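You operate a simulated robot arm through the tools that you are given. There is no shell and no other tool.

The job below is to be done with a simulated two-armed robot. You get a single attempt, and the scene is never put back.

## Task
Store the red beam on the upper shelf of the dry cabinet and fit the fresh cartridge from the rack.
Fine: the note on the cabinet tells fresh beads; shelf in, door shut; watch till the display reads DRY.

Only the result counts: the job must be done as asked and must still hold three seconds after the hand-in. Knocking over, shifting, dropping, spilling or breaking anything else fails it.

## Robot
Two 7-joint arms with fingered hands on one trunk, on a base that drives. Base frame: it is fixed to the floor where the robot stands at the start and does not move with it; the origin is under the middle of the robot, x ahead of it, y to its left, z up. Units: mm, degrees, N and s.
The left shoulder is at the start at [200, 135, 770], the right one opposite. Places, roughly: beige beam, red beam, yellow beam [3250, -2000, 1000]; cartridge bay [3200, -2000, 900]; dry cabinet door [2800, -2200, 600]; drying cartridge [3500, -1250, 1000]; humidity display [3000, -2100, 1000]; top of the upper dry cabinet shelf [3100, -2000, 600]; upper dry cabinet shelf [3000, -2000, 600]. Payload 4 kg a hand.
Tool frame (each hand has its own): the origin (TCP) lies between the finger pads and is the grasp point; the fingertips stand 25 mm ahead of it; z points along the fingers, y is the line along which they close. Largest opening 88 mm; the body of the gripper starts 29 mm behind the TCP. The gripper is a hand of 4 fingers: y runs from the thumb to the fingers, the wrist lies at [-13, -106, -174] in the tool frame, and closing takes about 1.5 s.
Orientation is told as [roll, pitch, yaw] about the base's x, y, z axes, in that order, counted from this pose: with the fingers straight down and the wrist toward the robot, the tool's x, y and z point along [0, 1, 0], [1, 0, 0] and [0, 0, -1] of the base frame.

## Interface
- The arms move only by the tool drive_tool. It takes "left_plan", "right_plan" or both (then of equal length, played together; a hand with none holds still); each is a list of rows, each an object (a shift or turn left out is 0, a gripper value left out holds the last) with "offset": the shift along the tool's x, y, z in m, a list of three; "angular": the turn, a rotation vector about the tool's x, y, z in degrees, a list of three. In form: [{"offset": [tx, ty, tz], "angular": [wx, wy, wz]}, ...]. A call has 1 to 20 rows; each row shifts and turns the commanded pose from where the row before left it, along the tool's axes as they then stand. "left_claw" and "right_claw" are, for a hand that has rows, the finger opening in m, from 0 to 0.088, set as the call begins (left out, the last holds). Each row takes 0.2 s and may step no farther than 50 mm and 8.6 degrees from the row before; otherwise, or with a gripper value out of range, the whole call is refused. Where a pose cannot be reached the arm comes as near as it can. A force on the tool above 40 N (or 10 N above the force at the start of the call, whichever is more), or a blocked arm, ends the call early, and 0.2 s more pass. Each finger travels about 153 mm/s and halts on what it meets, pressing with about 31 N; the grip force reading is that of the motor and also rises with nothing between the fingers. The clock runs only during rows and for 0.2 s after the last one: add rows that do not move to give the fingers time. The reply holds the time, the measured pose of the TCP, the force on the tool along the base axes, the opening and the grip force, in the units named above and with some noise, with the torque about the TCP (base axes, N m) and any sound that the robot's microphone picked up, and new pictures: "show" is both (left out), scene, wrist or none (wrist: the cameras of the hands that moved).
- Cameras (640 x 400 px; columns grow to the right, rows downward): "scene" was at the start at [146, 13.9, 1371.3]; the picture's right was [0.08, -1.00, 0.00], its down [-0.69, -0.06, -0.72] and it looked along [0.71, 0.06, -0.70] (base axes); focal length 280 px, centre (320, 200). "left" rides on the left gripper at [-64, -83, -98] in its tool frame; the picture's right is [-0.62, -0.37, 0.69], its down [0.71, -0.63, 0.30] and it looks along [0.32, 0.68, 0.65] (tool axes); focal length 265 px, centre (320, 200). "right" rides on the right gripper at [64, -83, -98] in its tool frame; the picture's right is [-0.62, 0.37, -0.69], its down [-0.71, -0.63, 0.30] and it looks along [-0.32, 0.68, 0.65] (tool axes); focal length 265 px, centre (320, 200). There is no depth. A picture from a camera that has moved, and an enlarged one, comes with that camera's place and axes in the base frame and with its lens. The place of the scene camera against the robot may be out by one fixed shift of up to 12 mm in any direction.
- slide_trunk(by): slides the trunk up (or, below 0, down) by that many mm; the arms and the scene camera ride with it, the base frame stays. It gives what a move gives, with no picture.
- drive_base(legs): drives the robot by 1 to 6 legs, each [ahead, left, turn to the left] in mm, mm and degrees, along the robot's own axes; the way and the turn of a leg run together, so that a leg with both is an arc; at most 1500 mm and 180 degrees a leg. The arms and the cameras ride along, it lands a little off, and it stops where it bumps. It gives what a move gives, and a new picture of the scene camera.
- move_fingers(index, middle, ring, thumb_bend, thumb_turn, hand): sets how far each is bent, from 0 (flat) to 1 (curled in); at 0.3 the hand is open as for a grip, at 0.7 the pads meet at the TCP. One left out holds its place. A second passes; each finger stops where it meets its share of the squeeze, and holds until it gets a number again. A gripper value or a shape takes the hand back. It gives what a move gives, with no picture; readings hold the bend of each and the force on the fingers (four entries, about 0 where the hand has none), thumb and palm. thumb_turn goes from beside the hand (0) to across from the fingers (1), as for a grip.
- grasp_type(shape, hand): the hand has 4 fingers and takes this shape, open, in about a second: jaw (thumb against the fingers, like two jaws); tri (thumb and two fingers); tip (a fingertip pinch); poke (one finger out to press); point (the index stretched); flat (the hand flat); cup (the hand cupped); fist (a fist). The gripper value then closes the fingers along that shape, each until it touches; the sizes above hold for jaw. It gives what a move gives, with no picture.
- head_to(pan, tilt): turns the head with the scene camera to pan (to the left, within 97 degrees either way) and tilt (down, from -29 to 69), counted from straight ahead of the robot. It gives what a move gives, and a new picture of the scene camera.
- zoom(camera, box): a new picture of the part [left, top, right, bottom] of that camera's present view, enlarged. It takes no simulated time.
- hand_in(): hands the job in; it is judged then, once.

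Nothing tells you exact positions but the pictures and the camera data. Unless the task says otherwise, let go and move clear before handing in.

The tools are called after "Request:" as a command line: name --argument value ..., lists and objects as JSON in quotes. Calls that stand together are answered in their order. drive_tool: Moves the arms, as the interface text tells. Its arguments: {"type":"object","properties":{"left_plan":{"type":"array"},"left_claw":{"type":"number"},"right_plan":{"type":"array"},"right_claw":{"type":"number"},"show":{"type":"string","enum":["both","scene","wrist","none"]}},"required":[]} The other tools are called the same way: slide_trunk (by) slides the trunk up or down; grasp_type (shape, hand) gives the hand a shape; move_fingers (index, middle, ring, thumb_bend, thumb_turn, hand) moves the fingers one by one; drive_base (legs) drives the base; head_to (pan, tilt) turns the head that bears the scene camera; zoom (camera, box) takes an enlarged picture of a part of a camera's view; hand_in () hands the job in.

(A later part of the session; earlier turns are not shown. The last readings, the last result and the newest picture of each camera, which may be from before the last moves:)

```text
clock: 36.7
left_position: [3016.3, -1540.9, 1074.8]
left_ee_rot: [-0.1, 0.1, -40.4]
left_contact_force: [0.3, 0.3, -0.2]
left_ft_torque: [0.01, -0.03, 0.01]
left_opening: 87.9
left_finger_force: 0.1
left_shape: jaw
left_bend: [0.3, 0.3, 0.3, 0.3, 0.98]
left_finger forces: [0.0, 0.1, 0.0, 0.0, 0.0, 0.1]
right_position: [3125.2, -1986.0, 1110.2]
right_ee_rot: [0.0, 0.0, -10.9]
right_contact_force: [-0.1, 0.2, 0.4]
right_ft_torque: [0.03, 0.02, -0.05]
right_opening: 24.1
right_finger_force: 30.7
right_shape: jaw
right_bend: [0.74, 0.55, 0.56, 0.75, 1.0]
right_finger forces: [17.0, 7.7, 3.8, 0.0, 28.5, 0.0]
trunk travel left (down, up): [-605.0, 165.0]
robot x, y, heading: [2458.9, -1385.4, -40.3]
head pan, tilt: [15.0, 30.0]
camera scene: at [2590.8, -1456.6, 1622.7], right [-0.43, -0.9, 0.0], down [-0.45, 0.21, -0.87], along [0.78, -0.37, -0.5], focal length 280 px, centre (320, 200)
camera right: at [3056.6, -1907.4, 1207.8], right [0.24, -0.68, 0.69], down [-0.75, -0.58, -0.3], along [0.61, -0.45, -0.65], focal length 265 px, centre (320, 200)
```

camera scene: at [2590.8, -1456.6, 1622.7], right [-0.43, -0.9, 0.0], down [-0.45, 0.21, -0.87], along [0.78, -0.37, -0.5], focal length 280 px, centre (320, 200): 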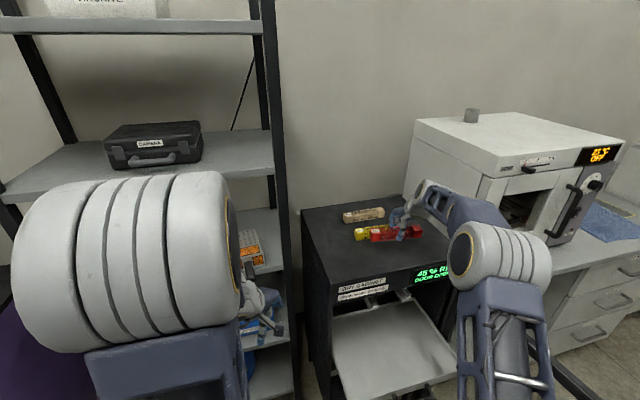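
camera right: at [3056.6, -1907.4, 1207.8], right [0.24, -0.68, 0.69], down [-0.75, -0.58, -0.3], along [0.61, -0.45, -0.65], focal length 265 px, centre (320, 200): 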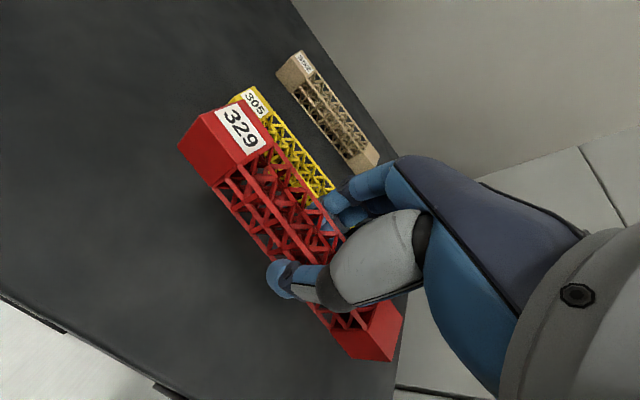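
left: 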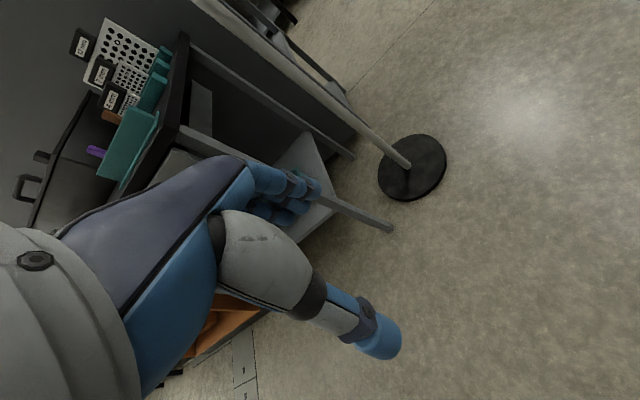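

The beam came up cleanly. I now draw it back 175 mm to hang in front of the cabinet over the pulled-out shelf, staying 100 mm clear of the fascia.

Request:
drive_tool --right_plan '[{"offset": [0.003, -0.035, 0]}, {"offset": [0.003, -0.035, 0]}, {"offset": [0.003, -0.035, 0]}, {"offset": [0.003, -0.035, 0]}, {"offset": [0.003, -0.035, 0]}, {}]' --show "both"

```text
clock: 38.1
left_position: [3015.6, -1540.5, 1074.6]
left_ee_rot: [0.0, 0.1, -40.4]
left_contact_force: [1.2, -0.7, -1.1]
left_ft_torque: [-0.01, 0.03, 0.0]
left_opening: 87.6
left_finger_force: 0.0
left_shape: jaw
left_bend: [0.3, 0.3, 0.3, 0.3, 0.98]
left_finger forces: [0.0, 0.1, 0.0, 0.0, 0.0, 0.0]
right_position: [2954.5, -1939.9, 1109.2]
right_ee_rot: [0.0, 0.1, -10.9]
right_contact_force: [0.7, -0.5, -0.5]
right_ft_torque: [-0.03, -0.01, 0.01]
right_opening: 24.0
right_finger_force: 31.1
right_shape: jaw
right_bend: [0.74, 0.55, 0.56, 0.75, 1.0]
right_finger forces: [17.1, 7.8, 3.7, 0.1, 28.4, 0.1]
trunk travel left (down, up): [-605.0, 165.0]
robot x, y, heading: [2458.6, -1384.3, -40.4]
head pan, tilt: [15.0, 30.0]
camera scene: at [2590.9, -1456.6, 1622.7], right [-0.43, -0.9, 0.0], down [-0.45, 0.21, -0.87], along [0.78, -0.37, -0.5], focal length 280 px, centre (320, 200)
camera right: at [2886.3, -1859.8, 1207.6], right [0.24, -0.68, 0.69], down [-0.75, -0.58, -0.3], along [0.61, -0.45, -0.65], focal length 265 px, centre (320, 200)
```

scene: 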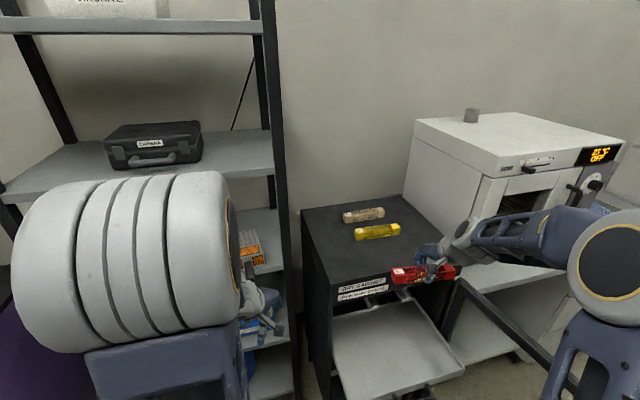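
right: 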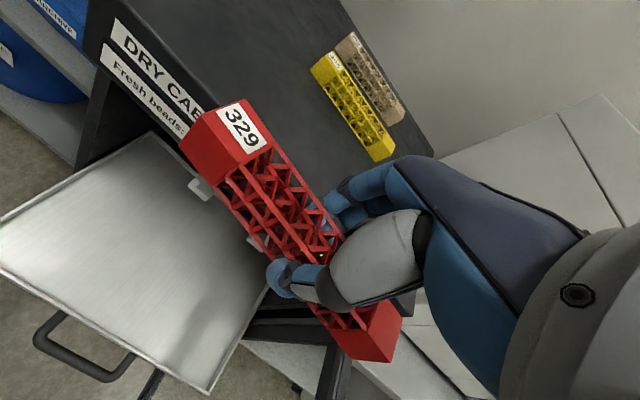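

The beam hangs over the shelf, but the right elbow has swung out above the open door, so lowering now would hit it. I'll back the base 150 mm and re-extend the arm so the elbow comes in, still at this height.

Request:
drive_base --legs '[[-150, 0, 0]]'

Request:
drive_tool --right_plan '[{"offset": [-0.018, 0.032, 0]}, {"offset": [-0.018, 0.032, 0]}, {"offset": [-0.018, 0.032, 0]}, {"offset": [-0.018, 0.032, 0]}, {}]' --show "both"

```text
clock: 39.5
left_position: [2902.2, -1444.3, 1074.1]
left_ee_rot: [-0.2, 0.1, -40.4]
left_contact_force: [-0.9, -0.4, -0.2]
left_ft_torque: [0.01, 0.02, -0.01]
left_opening: 87.4
left_finger_force: 0.0
left_shape: jaw
left_bend: [0.3, 0.3, 0.3, 0.3, 0.98]
left_finger forces: [0.0, 0.1, 0.0, 0.1, 0.0, 0.0]
right_position: [2839.2, -1841.9, 1109.9]
right_ee_rot: [-0.1, 0.0, -11.0]
right_contact_force: [-0.4, -1.1, -1.3]
right_ft_torque: [-0.01, 0.03, 0.01]
right_opening: 23.9
right_finger_force: 30.5
right_shape: jaw
right_bend: [0.74, 0.55, 0.56, 0.75, 1.0]
right_finger forces: [17.0, 7.7, 3.7, 0.0, 28.4, 0.0]
trunk travel left (down, up): [-605.0, 165.0]
robot x, y, heading: [2343.8, -1288.3, -40.4]
head pan, tilt: [15.0, 30.0]
camera scene: at [2476.0, -1359.2, 1622.7], right [-0.43, -0.9, 0.0], down [-0.45, 0.21, -0.87], along [0.78, -0.37, -0.5], focal length 280 px, centre (320, 200)
```

scene: 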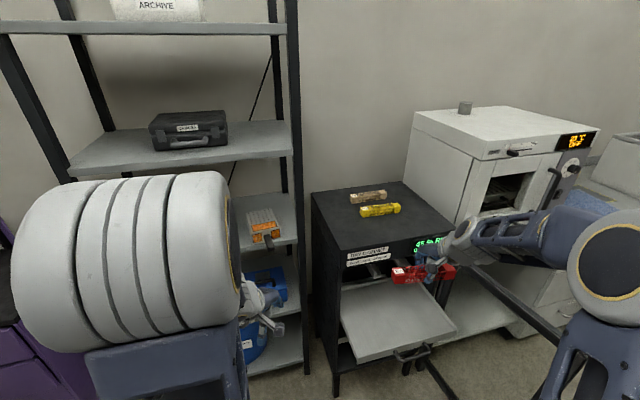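

```text
clock: 40.7
left_position: [2901.2, -1443.1, 1074.6]
left_ee_rot: [0.0, 0.1, -40.4]
left_contact_force: [0.1, 0.2, 0.1]
left_ft_torque: [0.02, -0.01, 0.0]
left_opening: 87.4
left_finger_force: 0.0
left_shape: jaw
left_bend: [0.3, 0.3, 0.3, 0.3, 0.98]
left_finger forces: [0.0, 0.0, 0.0, 0.0, 0.0, 0.1]
right_position: [2951.5, -1937.7, 1109.0]
right_ee_rot: [0.1, 0.1, -11.0]
right_contact_force: [-0.2, 0.5, -0.8]
right_ft_torque: [-0.02, 0.03, -0.01]
right_opening: 24.1
right_finger_force: 30.6
right_shape: jaw
right_bend: [0.74, 0.56, 0.56, 0.75, 0.99]
right_finger forces: [17.2, 7.6, 3.6, 0.1, 28.5, 0.1]
trunk travel left (down, up): [-605.0, 165.0]
robot x, y, heading: [2343.3, -1287.7, -40.7]
head pan, tilt: [15.0, 30.0]
camera scene: at [2475.9, -1359.2, 1622.7], right [-0.43, -0.9, 0.0], down [-0.45, 0.21, -0.87], along [0.78, -0.37, -0.5], focal length 280 px, centre (320, 200)
camera right: at [2884.1, -1858.1, 1207.2], right [0.24, -0.68, 0.69], down [-0.76, -0.58, -0.3], along [0.61, -0.45, -0.65], focal length 265 px, centre (320, 200)
```

scene: 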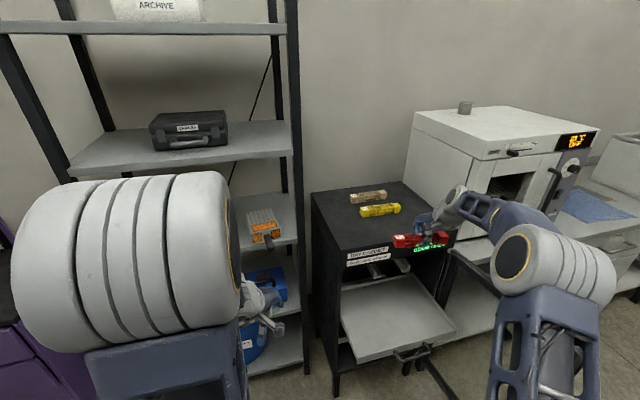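
right: 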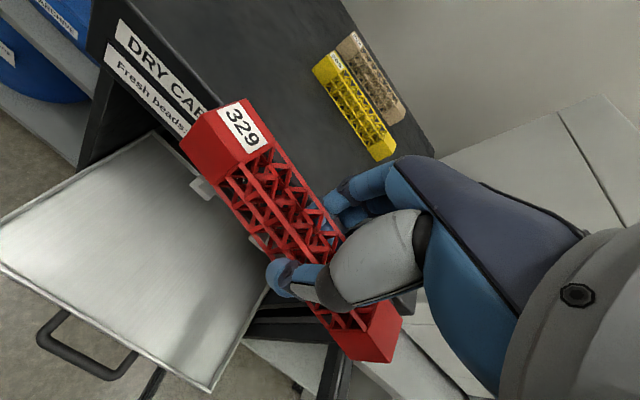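

The elbow is now well left of the door, and the beam hangs ~100 mm in front of the fascia over the shelf (z≈660). I lower the trunk 380 mm, leaving ~30 mm for a careful final descent.

Request:
slide_trunk --by -250

Request:
drive_tool --right_plan '[{}]' --show "both"

```text
clock: 43.3
left_position: [2901.9, -1443.4, 824.2]
left_ee_rot: [-0.1, 0.0, -40.4]
left_contact_force: [-0.3, 0.1, 0.8]
left_ft_torque: [0.0, 0.03, 0.01]
left_opening: 87.6
left_finger_force: 0.0
left_shape: jaw
left_bend: [0.3, 0.3, 0.3, 0.3, 0.98]
left_finger forces: [0.0, 0.1, 0.0, 0.0, 0.0, 0.0]
right_position: [2953.2, -1937.0, 858.4]
right_ee_rot: [0.1, 0.0, -10.9]
right_contact_force: [1.2, 0.8, -1.2]
right_ft_torque: [-0.02, -0.02, 0.0]
right_opening: 23.9
right_finger_force: 30.8
right_shape: jaw
right_bend: [0.74, 0.56, 0.56, 0.75, 0.99]
right_finger forces: [17.2, 7.7, 3.5, 0.1, 28.6, 0.0]
trunk travel left (down, up): [-355.0, 415.0]
robot x, y, heading: [2343.3, -1289.4, -40.5]
head pan, tilt: [15.0, 30.0]
```

```text
clock: 43.7
left_position: [2901.0, -1443.5, 823.8]
left_ee_rot: [0.0, 0.1, -40.4]
left_contact_force: [0.0, -0.1, 0.8]
left_ft_torque: [-0.03, 0.0, 0.01]
left_opening: 87.7
left_finger_force: 0.1
left_shape: jaw
left_bend: [0.3, 0.3, 0.3, 0.3, 0.98]
left_finger forces: [0.0, 0.1, 0.1, 0.1, 0.0, 0.0]
right_position: [2950.7, -1937.1, 860.3]
right_ee_rot: [-0.1, 0.0, -10.9]
right_contact_force: [0.5, 0.2, -1.1]
right_ft_torque: [0.0, -0.04, 0.02]
right_opening: 23.9
right_finger_force: 30.5
right_shape: jaw
right_bend: [0.74, 0.56, 0.56, 0.75, 0.99]
right_finger forces: [17.2, 7.6, 3.6, 0.0, 28.4, 0.1]
trunk travel left (down, up): [-355.0, 415.0]
robot x, y, heading: [2343.2, -1283.8, -40.3]
head pan, tilt: [15.0, 30.0]
camera scene: at [2476.0, -1359.2, 1372.7], right [-0.43, -0.9, 0.0], down [-0.45, 0.21, -0.87], along [0.78, -0.37, -0.5], focal length 280 px, centre (320, 200)
camera right: at [2883.9, -1858.1, 957.3], right [0.24, -0.68, 0.69], down [-0.75, -0.58, -0.3], along [0.61, -0.45, -0.65], focal length 265 px, centre (320, 200)
```

scene: 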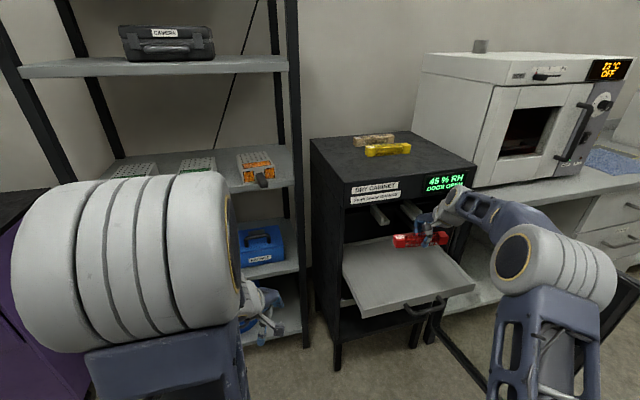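
right: 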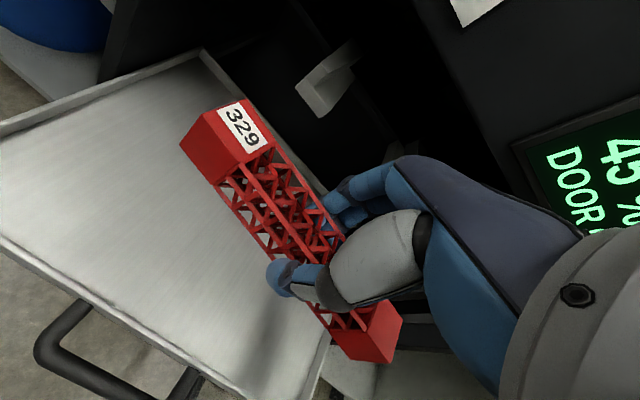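

Everything is clear so far; the beam hangs level above the shelf. I lower the trunk another 125 mm.

Request:
slide_trunk --by -125

Request:
drive_tool --right_plan '[{"offset": [0, 0, 0.01]}]' --show "both"

```text
clock: 45.2
left_position: [2901.4, -1443.5, 699.4]
left_ee_rot: [0.0, 0.1, -40.5]
left_contact_force: [1.0, 0.3, -0.1]
left_ft_torque: [-0.01, -0.03, -0.01]
left_opening: 87.8
left_finger_force: 0.1
left_shape: jaw
left_bend: [0.3, 0.3, 0.3, 0.3, 0.98]
left_finger forces: [0.0, 0.1, 0.0, 0.0, 0.0, 0.1]
right_position: [2951.6, -1936.8, 734.1]
right_ee_rot: [-0.1, 0.0, -11.0]
right_contact_force: [0.2, -0.3, 0.2]
right_ft_torque: [0.02, -0.01, -0.03]
right_opening: 23.9
right_finger_force: 30.6
right_shape: jaw
right_bend: [0.74, 0.56, 0.56, 0.75, 0.99]
right_finger forces: [17.2, 7.6, 3.6, 0.0, 28.5, 0.0]
trunk travel left (down, up): [-230.0, 540.0]
robot x, y, heading: [2344.6, -1287.6, -40.6]
head pan, tilt: [15.0, 30.0]
```

```text
clock: 45.6
left_position: [2900.7, -1442.7, 698.9]
left_ee_rot: [0.0, 0.1, -40.4]
left_contact_force: [0.2, -0.1, 0.0]
left_ft_torque: [0.0, 0.01, 0.03]
left_opening: 87.6
left_finger_force: 0.1
left_shape: jaw
left_bend: [0.3, 0.3, 0.3, 0.3, 0.98]
left_finger forces: [0.1, 0.0, 0.1, 0.0, 0.0, 0.0]
right_position: [2950.8, -1937.7, 724.4]
right_ee_rot: [0.0, 0.0, -11.0]
right_contact_force: [-0.3, 0.5, -0.7]
right_ft_torque: [0.02, -0.04, -0.01]
right_opening: 24.1
right_finger_force: 30.6
right_shape: jaw
right_bend: [0.74, 0.56, 0.56, 0.75, 0.99]
right_finger forces: [17.2, 7.6, 3.6, 0.0, 28.5, 0.0]
trunk travel left (down, up): [-230.0, 540.0]
robot x, y, heading: [2345.2, -1289.7, -40.5]
head pan, tilt: [15.0, 30.0]
camera scene: at [2475.9, -1359.2, 1247.7], right [-0.43, -0.9, 0.0], down [-0.45, 0.21, -0.87], along [0.78, -0.37, -0.5], focal length 280 px, centre (320, 200)
camera right: at [2883.7, -1857.9, 822.5], right [0.24, -0.68, 0.69], down [-0.75, -0.58, -0.3], along [0.61, -0.45, -0.65], focal length 265 px, centre (320, 200)
```

scene: 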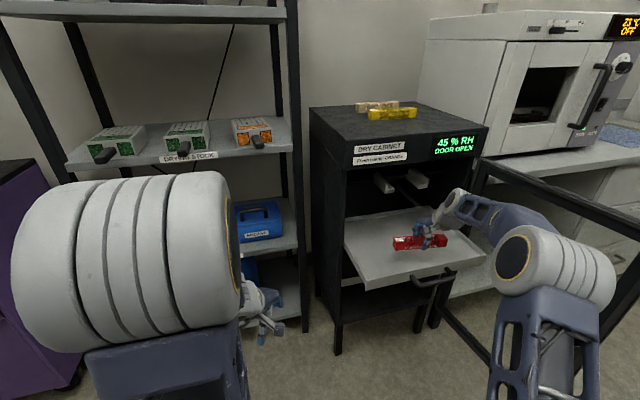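
right: 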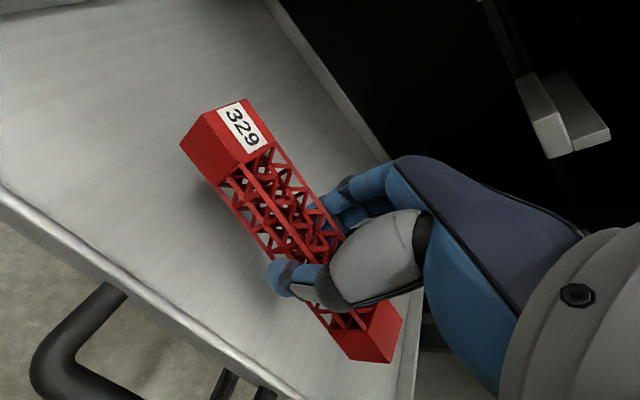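

The beam's underside is about 29 mm above the shelf floor. I descend in small steps, watching for contact.

Request:
drive_tool --right_plan '[{"offset": [0, 0, 0.01]}, {"offset": [0, 0, 0.006]}, {"offset": [0, 0, 0.005]}, {}]' --show "none"

Request:
drive_tool --right_plan '[{"offset": [0, 0, 0.004]}, {"offset": [0, 0, 0.003]}, {}]' --show "wrist"

```text
clock: 46.6
left_position: [2901.2, -1443.1, 698.9]
left_ee_rot: [-0.1, 0.0, -40.5]
left_contact_force: [0.6, 0.9, 0.4]
left_ft_torque: [0.03, 0.02, -0.03]
left_opening: 87.6
left_finger_force: 0.0
left_shape: jaw
left_bend: [0.3, 0.3, 0.3, 0.3, 0.98]
left_finger forces: [0.0, 0.0, 0.0, 0.0, 0.1, 0.0]
right_position: [2952.0, -1936.7, 702.7]
right_ee_rot: [0.0, -0.1, -11.0]
right_contact_force: [0.2, -0.9, -0.4]
right_ft_torque: [0.0, 0.0, 0.0]
right_opening: 24.1
right_finger_force: 30.7
right_shape: jaw
right_bend: [0.74, 0.56, 0.56, 0.75, 0.99]
right_finger forces: [17.2, 7.5, 3.6, 0.0, 28.5, 0.0]
trunk travel left (down, up): [-230.0, 540.0]
robot x, y, heading: [2342.4, -1286.3, -40.2]
head pan, tilt: [15.0, 30.0]
```

```text
clock: 47.4
left_position: [2901.5, -1443.7, 699.8]
left_ee_rot: [0.0, 0.0, -40.4]
left_contact_force: [-0.9, 0.1, 0.5]
left_ft_torque: [-0.04, 0.0, -0.03]
left_opening: 87.7
left_finger_force: 0.1
left_shape: jaw
left_bend: [0.3, 0.3, 0.3, 0.3, 0.98]
left_finger forces: [0.1, 0.0, 0.1, 0.1, 0.0, 0.1]
right_position: [2952.5, -1937.9, 695.3]
right_ee_rot: [0.0, 0.0, -11.0]
right_contact_force: [-0.2, -0.1, 0.3]
right_ft_torque: [-0.01, -0.01, 0.02]
right_opening: 23.9
right_finger_force: 31.3
right_shape: jaw
right_bend: [0.74, 0.56, 0.56, 0.75, 0.99]
right_finger forces: [17.2, 7.5, 3.6, 0.1, 28.5, 0.0]
trunk travel left (down, up): [-230.0, 540.0]
robot x, y, heading: [2342.8, -1290.1, -40.5]
head pan, tilt: [15.0, 30.0]
camera right: at [2883.9, -1858.0, 794.3], right [0.24, -0.68, 0.69], down [-0.75, -0.58, -0.3], along [0.61, -0.45, -0.65], focal length 265 px, centre (320, 200)
```

right: 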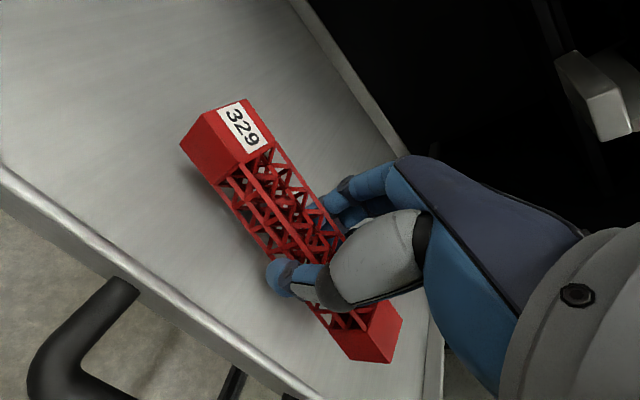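

No contact yet; the shelf floor lies lower than its rim. I continue down gently.

Request:
drive_tool --right_plan '[{"offset": [0, 0, 0.003]}, {"offset": [0, 0, 0.003]}, {}]' --show "none"

Request:
drive_tool --right_plan '[{"offset": [0, 0, 0.003]}, {"offset": [0, 0, 0.002]}, {}]' --show "none"

```text
clock: 48.2
left_position: [2901.2, -1442.4, 698.5]
left_ee_rot: [-0.1, 0.1, -40.5]
left_contact_force: [-0.6, -0.4, -0.5]
left_ft_torque: [-0.02, 0.01, 0.01]
left_opening: 87.9
left_finger_force: 0.0
left_shape: jaw
left_bend: [0.3, 0.3, 0.3, 0.3, 0.98]
left_finger forces: [0.1, 0.1, 0.0, 0.0, 0.0, 0.1]
right_position: [2952.2, -1938.3, 690.5]
right_ee_rot: [0.0, 0.0, -11.0]
right_contact_force: [0.1, 0.5, -0.9]
right_ft_torque: [0.03, -0.03, 0.0]
right_opening: 24.0
right_finger_force: 31.4
right_shape: jaw
right_bend: [0.74, 0.56, 0.56, 0.75, 0.99]
right_finger forces: [17.3, 7.6, 3.6, 0.1, 28.5, 0.0]
trunk travel left (down, up): [-230.0, 540.0]
robot x, y, heading: [2346.8, -1289.3, -40.1]
head pan, tilt: [15.0, 30.0]
```

```text
clock: 49.0
left_position: [2901.1, -1443.5, 700.8]
left_ee_rot: [-0.1, 0.1, -40.4]
left_contact_force: [-0.7, -0.1, 0.4]
left_ft_torque: [-0.01, 0.02, 0.01]
left_opening: 87.8
left_finger_force: 0.1
left_shape: jaw
left_bend: [0.3, 0.3, 0.3, 0.3, 0.98]
left_finger forces: [0.0, 0.0, 0.0, 0.0, 0.1, 0.1]
right_position: [2951.6, -1937.1, 684.6]
right_ee_rot: [0.0, 0.0, -11.0]
right_contact_force: [0.4, -0.2, -1.0]
right_ft_torque: [-0.01, 0.0, 0.0]
right_opening: 23.9
right_finger_force: 31.2
right_shape: jaw
right_bend: [0.74, 0.56, 0.56, 0.75, 0.99]
right_finger forces: [17.2, 7.6, 3.6, 0.0, 28.6, 0.0]
trunk travel left (down, up): [-230.0, 540.0]
robot x, y, heading: [2345.4, -1291.3, -40.4]
head pan, tilt: [15.0, 30.0]
```

Request:
drive_tool --right_plan '[{"offset": [0, 0, 0.003]}, {"offset": [0, 0, 0.002]}, {}]' --show "none"

Request:
drive_tool --right_plan '[{"offset": [0, 0, 0.002]}, {"offset": [0, 0, 0.002]}, {}]' --show "wrist"

```text
clock: 49.8
left_position: [2900.7, -1443.8, 698.1]
left_ee_rot: [0.1, 0.1, -40.4]
left_contact_force: [0.0, -0.1, 0.1]
left_ft_torque: [0.01, 0.0, 0.0]
left_opening: 87.5
left_finger_force: 0.0
left_shape: jaw
left_bend: [0.3, 0.3, 0.3, 0.3, 0.98]
left_finger forces: [0.0, 0.1, 0.1, 0.0, 0.0, 0.1]
right_position: [2952.6, -1936.3, 680.1]
right_ee_rot: [0.0, 0.0, -11.1]
right_contact_force: [-0.2, 0.0, -0.1]
right_ft_torque: [-0.01, -0.04, -0.01]
right_opening: 23.9
right_finger_force: 31.3
right_shape: jaw
right_bend: [0.74, 0.56, 0.56, 0.75, 0.99]
right_finger forces: [17.3, 7.6, 3.7, 0.0, 28.5, 0.0]
trunk travel left (down, up): [-230.0, 540.0]
robot x, y, heading: [2346.6, -1287.1, -40.4]
head pan, tilt: [15.0, 30.0]
```

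```text
clock: 50.6
left_position: [2900.8, -1444.0, 698.9]
left_ee_rot: [-0.1, 0.2, -40.4]
left_contact_force: [-0.1, -0.1, 0.0]
left_ft_torque: [-0.01, -0.02, 0.01]
left_opening: 87.4
left_finger_force: 0.1
left_shape: jaw
left_bend: [0.3, 0.3, 0.3, 0.3, 0.98]
left_finger forces: [0.0, 0.1, 0.1, 0.1, 0.0, 0.0]
right_position: [2952.5, -1936.5, 676.8]
right_ee_rot: [0.0, -0.1, -11.0]
right_contact_force: [0.2, -0.4, 0.5]
right_ft_torque: [0.02, -0.04, 0.0]
right_opening: 24.1
right_finger_force: 31.3
right_shape: jaw
right_bend: [0.74, 0.56, 0.56, 0.75, 0.99]
right_finger forces: [17.2, 7.6, 3.6, 0.1, 28.4, 0.0]
trunk travel left (down, up): [-230.0, 540.0]
robot x, y, heading: [2342.9, -1289.8, -40.6]
head pan, tilt: [15.0, 30.0]
camera right: at [2883.6, -1857.8, 774.6], right [0.24, -0.68, 0.69], down [-0.75, -0.58, -0.3], along [0.61, -0.45, -0.65], focal length 265 px, centre (320, 200)
```

right: 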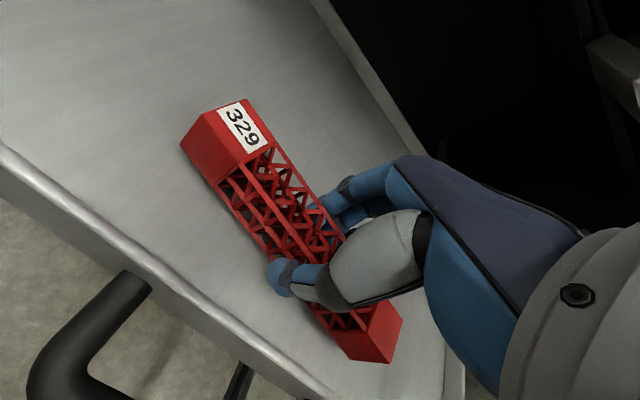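

Request:
drive_tool --right_plan '[{"offset": [0, 0, 0.003]}, {"offset": [0, 0, 0.002]}, {}]' --show "none"

Request:
drive_tool --right_plan '[{"offset": [0, 0, 0.002]}, {"offset": [0, 0, 0.002]}, {}]' --show "none"

Request:
drive_tool --right_plan '[{"offset": [0, 0, 0.002]}, {"offset": [0, 0, 0.002]}, {}]' --show "both"

```text
clock: 51.4
left_position: [2901.6, -1444.5, 699.2]
left_ee_rot: [-0.1, 0.0, -40.4]
left_contact_force: [0.4, -0.1, -0.8]
left_ft_torque: [0.02, -0.02, 0.0]
left_opening: 87.6
left_finger_force: 0.1
left_shape: jaw
left_bend: [0.3, 0.3, 0.3, 0.3, 0.98]
left_finger forces: [0.0, 0.1, 0.1, 0.0, 0.1, 0.0]
right_position: [2952.6, -1936.6, 672.5]
right_ee_rot: [0.0, 0.0, -11.1]
right_contact_force: [0.3, 0.0, -0.2]
right_ft_torque: [-0.01, -0.05, 0.0]
right_opening: 24.1
right_finger_force: 30.5
right_shape: jaw
right_bend: [0.74, 0.56, 0.56, 0.75, 0.99]
right_finger forces: [17.1, 7.6, 3.5, 0.0, 28.5, 0.1]
trunk travel left (down, up): [-230.0, 540.0]
robot x, y, heading: [2344.8, -1285.7, -40.4]
head pan, tilt: [15.0, 30.0]
```

```text
clock: 52.2
left_position: [2901.4, -1444.1, 699.6]
left_ee_rot: [-0.1, 0.2, -40.4]
left_contact_force: [-1.1, -0.1, -0.5]
left_ft_torque: [0.01, -0.02, 0.0]
left_opening: 87.6
left_finger_force: 0.1
left_shape: jaw
left_bend: [0.3, 0.3, 0.3, 0.3, 0.98]
left_finger forces: [0.0, 0.0, 0.1, 0.1, 0.1, 0.0]
right_position: [2953.0, -1936.5, 668.3]
right_ee_rot: [0.0, 0.1, -11.0]
right_contact_force: [-1.2, -0.4, 3.5]
right_ft_torque: [0.01, -0.04, -0.06]
right_opening: 24.2
right_finger_force: 31.0
right_shape: jaw
right_bend: [0.74, 0.56, 0.56, 0.75, 0.99]
right_finger forces: [17.2, 7.9, 3.6, 0.0, 29.2, 0.1]
trunk travel left (down, up): [-230.0, 540.0]
robot x, y, heading: [2342.8, -1285.5, -40.3]
head pan, tilt: [15.0, 30.0]
```

```text
clock: 53.0
left_position: [2899.5, -1443.8, 699.8]
left_ee_rot: [-0.1, 0.0, -40.3]
left_contact_force: [1.2, -0.1, 0.1]
left_ft_torque: [-0.01, -0.03, 0.02]
left_opening: 88.0
left_finger_force: 0.0
left_shape: jaw
left_bend: [0.3, 0.3, 0.3, 0.3, 0.98]
left_finger forces: [0.0, 0.0, 0.0, 0.0, 0.0, 0.0]
right_position: [2952.7, -1936.8, 666.4]
right_ee_rot: [-0.1, -0.3, -11.0]
right_contact_force: [1.0, 0.3, 23.5]
right_ft_torque: [-0.03, -0.03, 0.0]
right_opening: 25.0
right_finger_force: 30.6
right_shape: jaw
right_bend: [0.74, 0.55, 0.56, 0.75, 0.99]
right_finger forces: [18.8, 9.5, 4.5, 0.1, 32.8, 0.1]
trunk travel left (down, up): [-230.0, 540.0]
robot x, y, heading: [2342.4, -1288.8, -40.5]
head pan, tilt: [15.0, 30.0]
camera scene: at [2475.5, -1358.7, 1248.0], right [-0.43, -0.9, 0.0], down [-0.45, 0.21, -0.87], along [0.78, -0.37, -0.5], focal length 280 px, centre (320, 200)
camera right: at [2884.2, -1857.8, 764.1], right [0.24, -0.68, 0.7], down [-0.75, -0.58, -0.31], along [0.61, -0.45, -0.65], focal length 265 px, centre (320, 200)
```

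scene: 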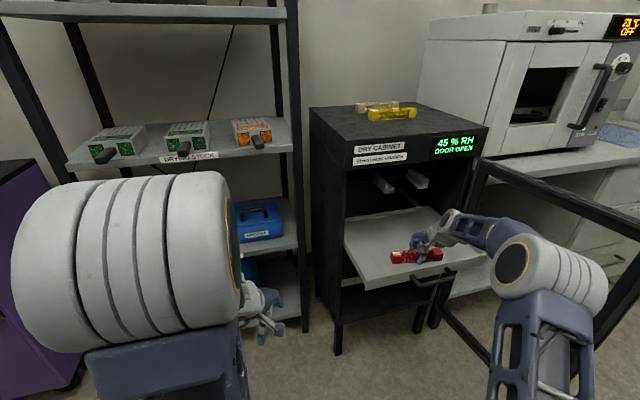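
right: 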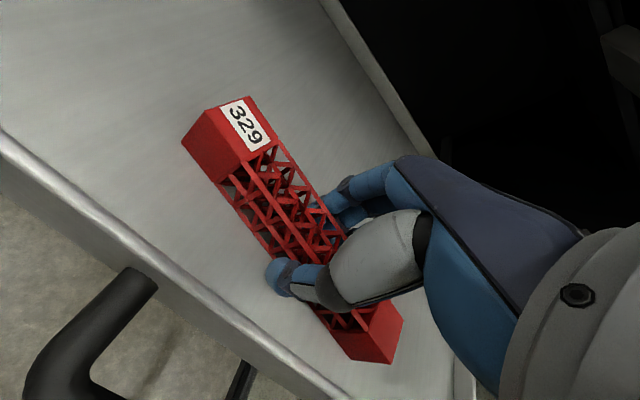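

The beam touched down (shelf floor ≈ z 632). I ease up 2 mm and open the fingers to 60 mm.

Request:
drive_tool --right_plan '[{"offset": [0, 0, -0.002]}, {}]' --show "none"

Request:
drive_tool --right_plan '[{}, {}, {}, {}]' --right_claw 0.06 --show "wrist"

```text
clock: 53.6
left_position: [2901.2, -1442.9, 699.7]
left_ee_rot: [0.0, 0.1, -40.4]
left_contact_force: [-0.7, -0.4, 1.2]
left_ft_torque: [-0.01, -0.01, -0.01]
left_opening: 87.7
left_finger_force: 0.1
left_shape: jaw
left_bend: [0.3, 0.3, 0.3, 0.3, 0.98]
left_finger forces: [0.0, 0.0, 0.1, 0.1, 0.0, 0.0]
right_position: [2954.2, -1936.8, 668.6]
right_ee_rot: [-0.1, 0.0, -11.0]
right_contact_force: [1.3, -1.0, 21.3]
right_ft_torque: [0.0, -0.07, 0.04]
right_opening: 25.4
right_finger_force: 30.7
right_shape: jaw
right_bend: [0.74, 0.55, 0.56, 0.75, 0.99]
right_finger forces: [19.2, 9.9, 4.7, 0.0, 32.0, 0.0]
trunk travel left (down, up): [-230.0, 540.0]
robot x, y, heading: [2339.7, -1287.9, -40.3]
head pan, tilt: [15.0, 30.0]
```

```text
clock: 54.6
left_position: [2901.0, -1442.6, 699.8]
left_ee_rot: [-0.1, 0.1, -40.4]
left_contact_force: [0.0, 0.4, -0.1]
left_ft_torque: [-0.03, -0.04, 0.01]
left_opening: 87.9
left_finger_force: 0.1
left_shape: jaw
left_bend: [0.3, 0.3, 0.3, 0.3, 0.98]
left_finger forces: [0.0, 0.0, 0.0, 0.1, 0.0, 0.0]
right_position: [2952.4, -1935.4, 665.9]
right_ee_rot: [-0.1, -0.1, -11.0]
right_contact_force: [-1.4, -0.1, 13.1]
right_ft_torque: [-0.03, -0.31, 0.03]
right_opening: 57.3
right_finger_force: 0.1
right_shape: jaw
right_bend: [0.29, 0.37, 0.35, 0.6, 1.0]
right_finger forces: [7.9, 3.9, 0.0, 0.0, 2.0, 0.1]
trunk travel left (down, up): [-230.0, 540.0]
robot x, y, heading: [2341.9, -1286.9, -40.7]
head pan, tilt: [15.0, 30.0]
camera right: at [2883.7, -1857.6, 763.6], right [0.24, -0.68, 0.69], down [-0.75, -0.58, -0.3], along [0.61, -0.45, -0.65], focal length 265 px, centre (320, 200)
```

right: 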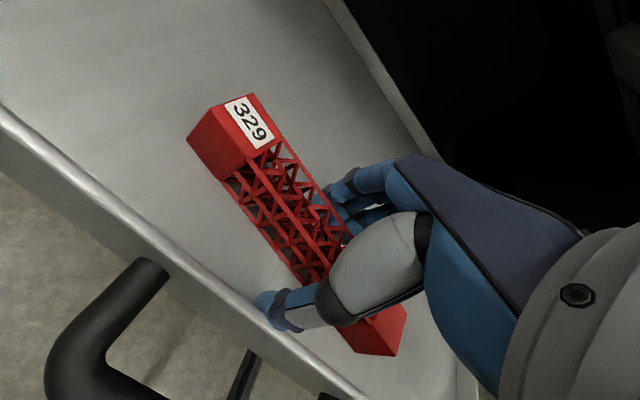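

The beam is released and rests on the shelf. I lift the hand straight up clear of it.

Request:
drive_tool --right_plan '[{"offset": [0, 0, -0.005]}, {"offset": [0, 0, -0.01]}, {"offset": [0, 0, -0.02]}, {"offset": [0, 0, -0.03]}, {"offset": [0, 0, -0.04]}, {}]' --show "both"

```text
clock: 56.0
left_position: [2901.4, -1442.4, 699.1]
left_ee_rot: [0.0, 0.0, -40.4]
left_contact_force: [0.0, 0.0, -0.5]
left_ft_torque: [-0.01, -0.02, -0.02]
left_opening: 87.4
left_finger_force: 0.1
left_shape: jaw
left_bend: [0.3, 0.3, 0.3, 0.3, 0.98]
left_finger forces: [0.0, 0.1, 0.0, 0.0, 0.0, 0.0]
right_position: [2953.0, -1937.7, 771.2]
right_ee_rot: [-0.1, 0.0, -10.9]
right_contact_force: [-0.3, -0.1, 0.2]
right_ft_torque: [-0.01, 0.0, 0.02]
right_opening: 59.8
right_finger_force: 0.0
right_shape: jaw
right_bend: [0.28, 0.37, 0.34, 0.6, 1.0]
right_finger forces: [0.0, 0.1, 0.0, 0.0, 0.0, 0.0]
trunk travel left (down, up): [-230.0, 540.0]
robot x, y, heading: [2347.2, -1286.4, -40.3]
head pan, tilt: [15.0, 30.0]
camera scene: at [2475.9, -1359.2, 1247.7], right [-0.43, -0.9, 0.0], down [-0.45, 0.21, -0.87], along [0.78, -0.37, -0.5], focal length 280 px, centre (320, 200)
camera right: at [2884.9, -1858.0, 869.4], right [0.24, -0.68, 0.69], down [-0.75, -0.58, -0.3], along [0.61, -0.45, -0.65], focal length 265 px, centre (320, 200)
```

scene: 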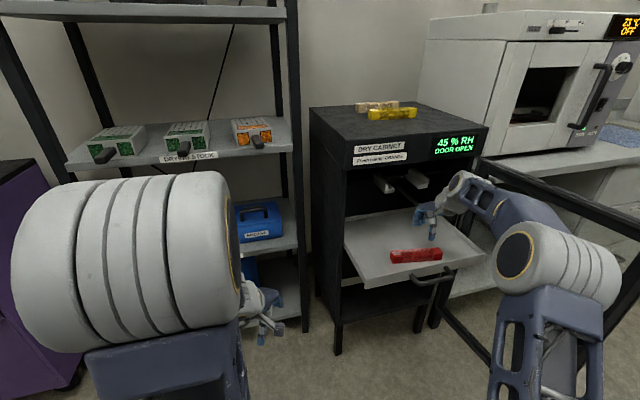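
right: 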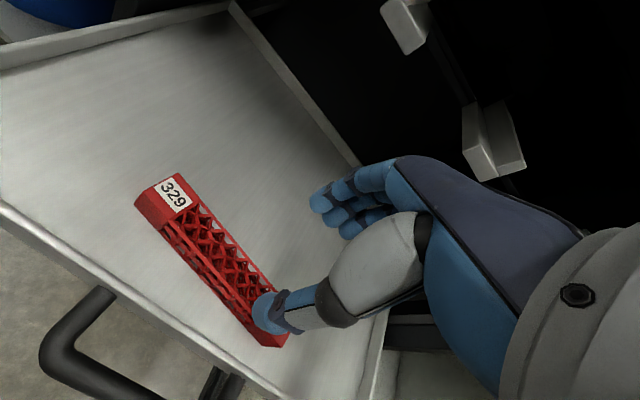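

The red beam now rests on the upper shelf. To push the shelf in without swinging the elbow into the door, I'll move the base back along the cabinet's axis, keep the arm posture, and push by driving; first I back off and close the fingers.

Request:
drive_base --legs '[[-110, -61, 0]]'

Request:
drive_tool --right_plan '[{}, {}, {}, {}, {}, {}]' --right_claw 0.0 --show "both"

```text
clock: 57.3
left_position: [2784.6, -1419.7, 698.7]
left_ee_rot: [0.1, 0.2, -40.2]
left_contact_force: [0.2, 0.4, -0.2]
left_ft_torque: [0.01, -0.02, -0.02]
left_opening: 87.7
left_finger_force: 0.0
left_shape: jaw
left_bend: [0.3, 0.3, 0.3, 0.3, 0.98]
left_finger forces: [0.1, 0.0, 0.1, 0.0, 0.1, 0.1]
right_position: [2836.4, -1914.3, 771.1]
right_ee_rot: [0.0, 0.0, -10.9]
right_contact_force: [-0.7, -0.1, 0.0]
right_ft_torque: [0.02, 0.05, 0.02]
right_opening: 59.7
right_finger_force: 0.1
right_shape: jaw
right_bend: [0.28, 0.38, 0.34, 0.6, 1.0]
right_finger forces: [0.0, 0.1, 0.0, 0.0, 0.0, 0.1]
trunk travel left (down, up): [-230.0, 540.0]
robot x, y, heading: [2226.6, -1266.4, -40.4]
head pan, tilt: [15.0, 30.0]
stopped in leg 1: the robot was blocked; the commanded pose is now the measured one
camera scene: at [2359.2, -1336.1, 1247.7], right [-0.43, -0.9, 0.0], down [-0.45, 0.21, -0.87], along [0.78, -0.37, -0.5], focal length 280 px, centre (320, 200)
```

scene: 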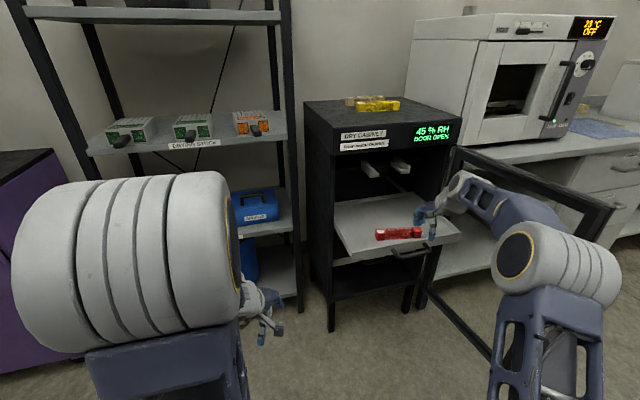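

```text
clock: 58.7
left_position: [2784.5, -1421.1, 699.0]
left_ee_rot: [0.1, 0.3, -40.4]
left_contact_force: [0.4, 0.3, -0.4]
left_ft_torque: [-0.02, -0.02, -0.02]
left_opening: 88.2
left_finger_force: 0.1
left_shape: jaw
left_bend: [0.3, 0.3, 0.3, 0.3, 0.98]
left_finger forces: [0.0, 0.0, 0.1, 0.0, 0.0, 0.1]
right_position: [2837.3, -1912.7, 771.3]
right_ee_rot: [0.0, 0.0, -10.8]
right_contact_force: [0.5, -0.5, 0.0]
right_ft_torque: [0.0, 0.03, 0.0]
right_opening: 0.1
right_finger_force: 31.5
right_shape: jaw
right_bend: [0.7, 0.7, 0.7, 0.4, 1.0]
right_finger forces: [0.1, 0.0, 0.0, 0.0, 0.0, 0.0]
trunk travel left (down, up): [-230.0, 540.0]
robot x, y, heading: [2228.3, -1263.5, -40.4]
head pan, tilt: [15.0, 30.0]
camera scene: at [2359.2, -1336.1, 1247.7], right [-0.43, -0.9, 0.0], down [-0.45, 0.21, -0.87], along [0.78, -0.37, -0.5], focal length 280 px, centre (320, 200)
camera right: at [2768.6, -1834.6, 869.2], right [0.24, -0.68, 0.69], down [-0.75, -0.58, -0.3], along [0.61, -0.45, -0.65], focal length 265 px, centre (320, 200)
```

scene: 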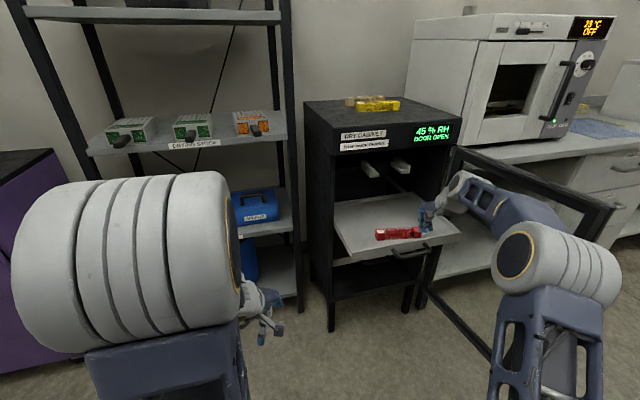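
right: 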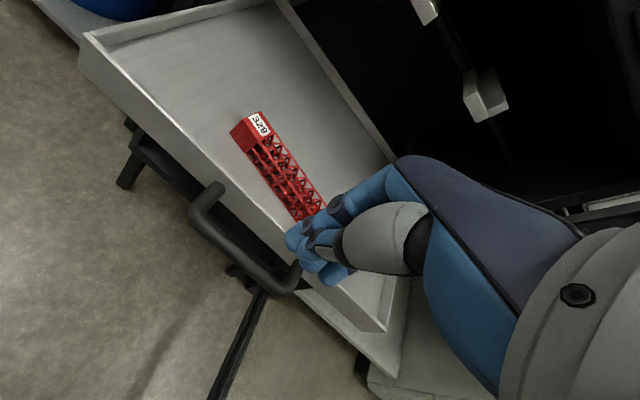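

The base reported a block near the end of its leg, probably at the instrument stand. I check on the stand at once.

Request:
head_to --pan -95 --tilt 60

```text
clock: 60.6
left_position: [2783.6, -1419.7, 698.2]
left_ee_rot: [0.1, 0.1, -40.2]
left_contact_force: [-0.2, 0.0, -0.6]
left_ft_torque: [0.0, -0.02, -0.01]
left_opening: 87.6
left_finger_force: 0.1
left_shape: jaw
left_bend: [0.3, 0.3, 0.3, 0.3, 0.98]
left_finger forces: [0.0, 0.0, 0.0, 0.0, 0.1, 0.1]
right_position: [2836.7, -1912.4, 770.9]
right_ee_rot: [0.0, 0.0, -10.9]
right_contact_force: [0.5, 1.1, -0.3]
right_ft_torque: [0.0, -0.03, -0.02]
right_opening: 0.2
right_finger_force: 31.1
right_shape: jaw
right_bend: [0.7, 0.7, 0.7, 0.4, 1.0]
right_finger forces: [0.0, 0.1, 0.0, 0.0, 0.0, 0.1]
trunk travel left (down, up): [-230.0, 540.0]
robot x, y, heading: [2227.6, -1266.0, -40.3]
head pan, tilt: [-95.0, 60.0]
camera scene: at [2230.1, -1344.4, 1205.6], right [-0.7, 0.71, 0.0], down [0.62, 0.61, -0.5], along [-0.36, -0.35, -0.87], focal length 280 px, centre (320, 200)
```

scene: 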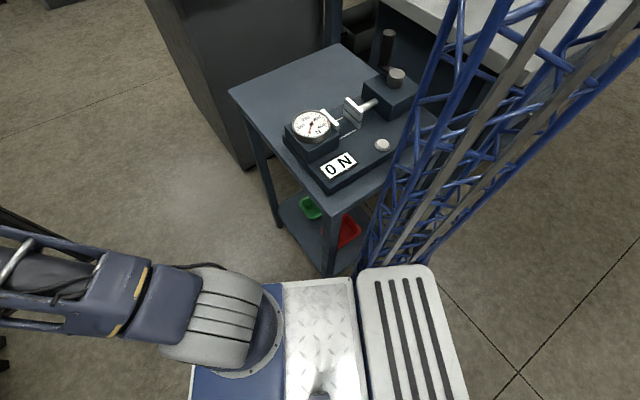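

The stand and its instrument are upright and, as far as I can measure, where they were; moving along the cabinet's axis takes me away from it. The closed fingers are 40 mm in front of the shelf handle's middle, so I back the hand 20 mm and lower it to handle height.

Request:
drive_tool --right_plan '[{"offset": [0, -0.02, 0]}, {}]' --show "none"

Request:
slide_trunk --by -132

Request:
head_to --pan 5 --tilt 35

Request:
drive_tool --right_plan '[{}]' --show "wrist"

```text
clock: 61.2
left_position: [2783.7, -1418.8, 700.1]
left_ee_rot: [0.0, 0.3, -40.3]
left_contact_force: [0.9, -0.3, -0.3]
left_ft_torque: [0.0, 0.0, -0.02]
left_opening: 87.8
left_finger_force: 0.1
left_shape: jaw
left_bend: [0.3, 0.3, 0.3, 0.3, 0.98]
left_finger forces: [0.0, 0.0, 0.0, 0.1, 0.0, 0.0]
right_position: [2816.4, -1910.5, 771.9]
right_ee_rot: [0.0, 0.0, -11.0]
right_contact_force: [0.6, -1.0, 1.2]
right_ft_torque: [0.01, -0.02, 0.02]
right_opening: 0.0
right_finger_force: 31.2
right_shape: jaw
right_bend: [0.7, 0.7, 0.7, 0.4, 1.0]
right_finger forces: [0.1, 0.0, 0.1, 0.0, 0.0, 0.0]
trunk travel left (down, up): [-230.0, 540.0]
robot x, y, heading: [2225.7, -1265.5, -40.2]
head pan, tilt: [-95.0, 60.0]
```

```text
clock: 62.8
left_position: [2784.6, -1420.2, 567.1]
left_ee_rot: [-0.1, 0.2, -40.3]
left_contact_force: [0.0, 0.0, 0.3]
left_ft_torque: [-0.01, 0.04, 0.0]
left_opening: 87.9
left_finger_force: 0.1
left_shape: jaw
left_bend: [0.3, 0.3, 0.3, 0.3, 0.98]
left_finger forces: [0.1, 0.2, 0.1, 0.0, 0.0, 0.0]
right_position: [2817.1, -1910.2, 639.5]
right_ee_rot: [0.1, 0.0, -11.0]
right_contact_force: [-0.5, 0.6, -0.3]
right_ft_torque: [-0.02, 0.0, 0.0]
right_opening: 0.2
right_finger_force: 31.3
right_shape: jaw
right_bend: [0.7, 0.7, 0.7, 0.4, 1.0]
right_finger forces: [0.0, 0.0, 0.1, 0.0, 0.1, 0.1]
trunk travel left (down, up): [-98.0, 672.0]
robot x, y, heading: [2232.2, -1263.6, -40.5]
head pan, tilt: [-95.0, 60.0]
```

```text
clock: 64.6
left_position: [2783.9, -1419.6, 567.7]
left_ee_rot: [0.0, 0.2, -40.3]
left_contact_force: [0.1, -0.2, -0.8]
left_ft_torque: [-0.03, -0.03, -0.03]
left_opening: 87.6
left_finger_force: 0.2
left_shape: jaw
left_bend: [0.3, 0.3, 0.3, 0.3, 0.98]
left_finger forces: [0.1, 0.1, 0.0, 0.0, 0.0, 0.1]
right_position: [2818.3, -1911.0, 639.6]
right_ee_rot: [0.0, 0.0, -10.8]
right_contact_force: [-0.2, 0.4, 0.5]
right_ft_torque: [0.03, 0.04, 0.03]
right_opening: 0.0
right_finger_force: 31.3
right_shape: jaw
right_bend: [0.7, 0.7, 0.7, 0.4, 1.0]
right_finger forces: [0.0, 0.0, 0.0, 0.0, 0.0, 0.1]
trunk travel left (down, up): [-98.0, 672.0]
robot x, y, heading: [2227.5, -1262.2, -40.4]
head pan, tilt: [5.0, 35.0]
camera scene: at [2349.2, -1348.4, 1107.9], right [-0.58, -0.82, 0.0], down [-0.47, 0.33, -0.82], along [0.67, -0.47, -0.57], focal length 280 px, centre (320, 200)
```

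scene: 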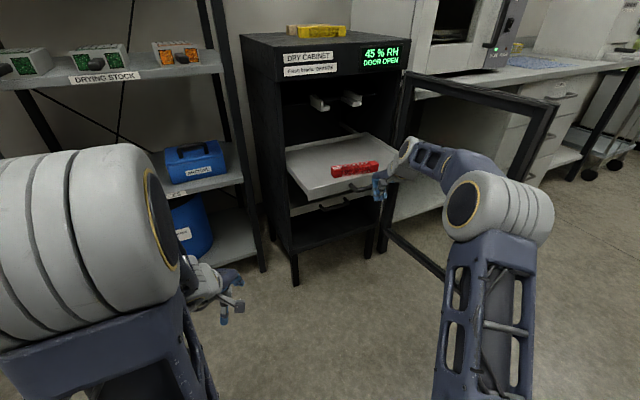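

```text
clock: 65.0
left_position: [2783.1, -1420.0, 567.3]
left_ee_rot: [0.0, 0.2, -40.3]
left_contact_force: [-0.2, 0.5, -0.3]
left_ft_torque: [-0.01, -0.01, 0.0]
left_opening: 87.6
left_finger_force: 0.0
left_shape: jaw
left_bend: [0.3, 0.3, 0.3, 0.3, 0.98]
left_finger forces: [0.0, 0.0, 0.0, 0.0, 0.1, 0.1]
right_position: [2816.7, -1910.1, 638.8]
right_ee_rot: [0.0, 0.0, -10.9]
right_contact_force: [0.1, -0.3, 0.0]
right_ft_torque: [0.02, 0.03, 0.0]
right_opening: 0.0
right_finger_force: 31.1
right_shape: jaw
right_bend: [0.7, 0.7, 0.7, 0.4, 1.0]
right_finger forces: [0.0, 0.0, 0.1, 0.0, 0.0, 0.0]
trunk travel left (down, up): [-98.0, 672.0]
robot x, y, heading: [2230.7, -1264.0, -40.5]
head pan, tilt: [5.0, 35.0]
camera right: at [2748.7, -1831.6, 737.2], right [0.24, -0.68, 0.69], down [-0.75, -0.58, -0.3], along [0.61, -0.45, -0.65], focal length 265 px, centre (320, 200)
```

right: 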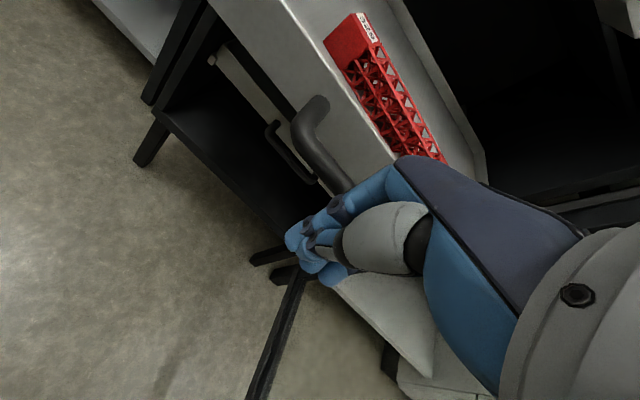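

Request:
zoom --camera "scene" --box '[270, 80, 430, 240]'

Request:
zoom --camera "right" --box '[220, 60, 460, 300]'

```text
2.50 times, centred on (350, 160) of scene
camera zoom: at [2349.3, -1348.4, 1107.9], right [-0.58, -0.82, 0.0], down [-0.47, 0.33, -0.82], along [0.67, -0.47, -0.57], focal length 701 px, centre (245, 300)
```

zoom: 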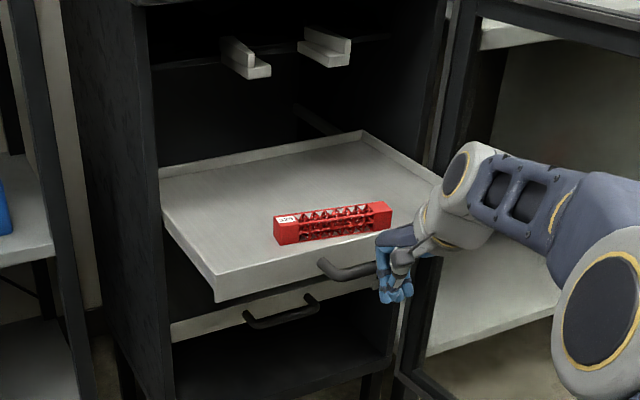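

```text
1.67 times, centred on (340, 180) of right
camera zoom: at [2748.7, -1831.6, 737.2], right [0.24, -0.68, 0.69], down [-0.75, -0.58, -0.3], along [0.61, -0.45, -0.65], focal length 442 px, centre (287, 233)
```

zoom: 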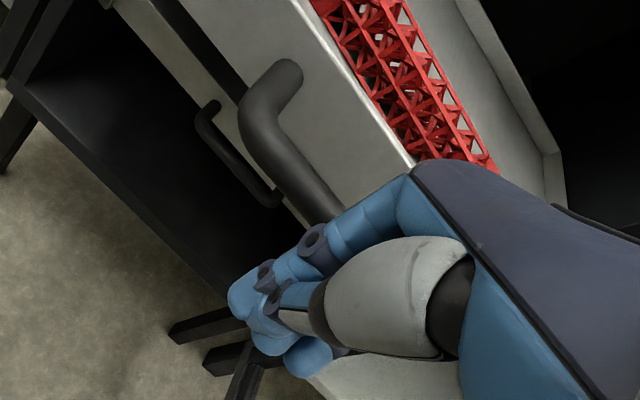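

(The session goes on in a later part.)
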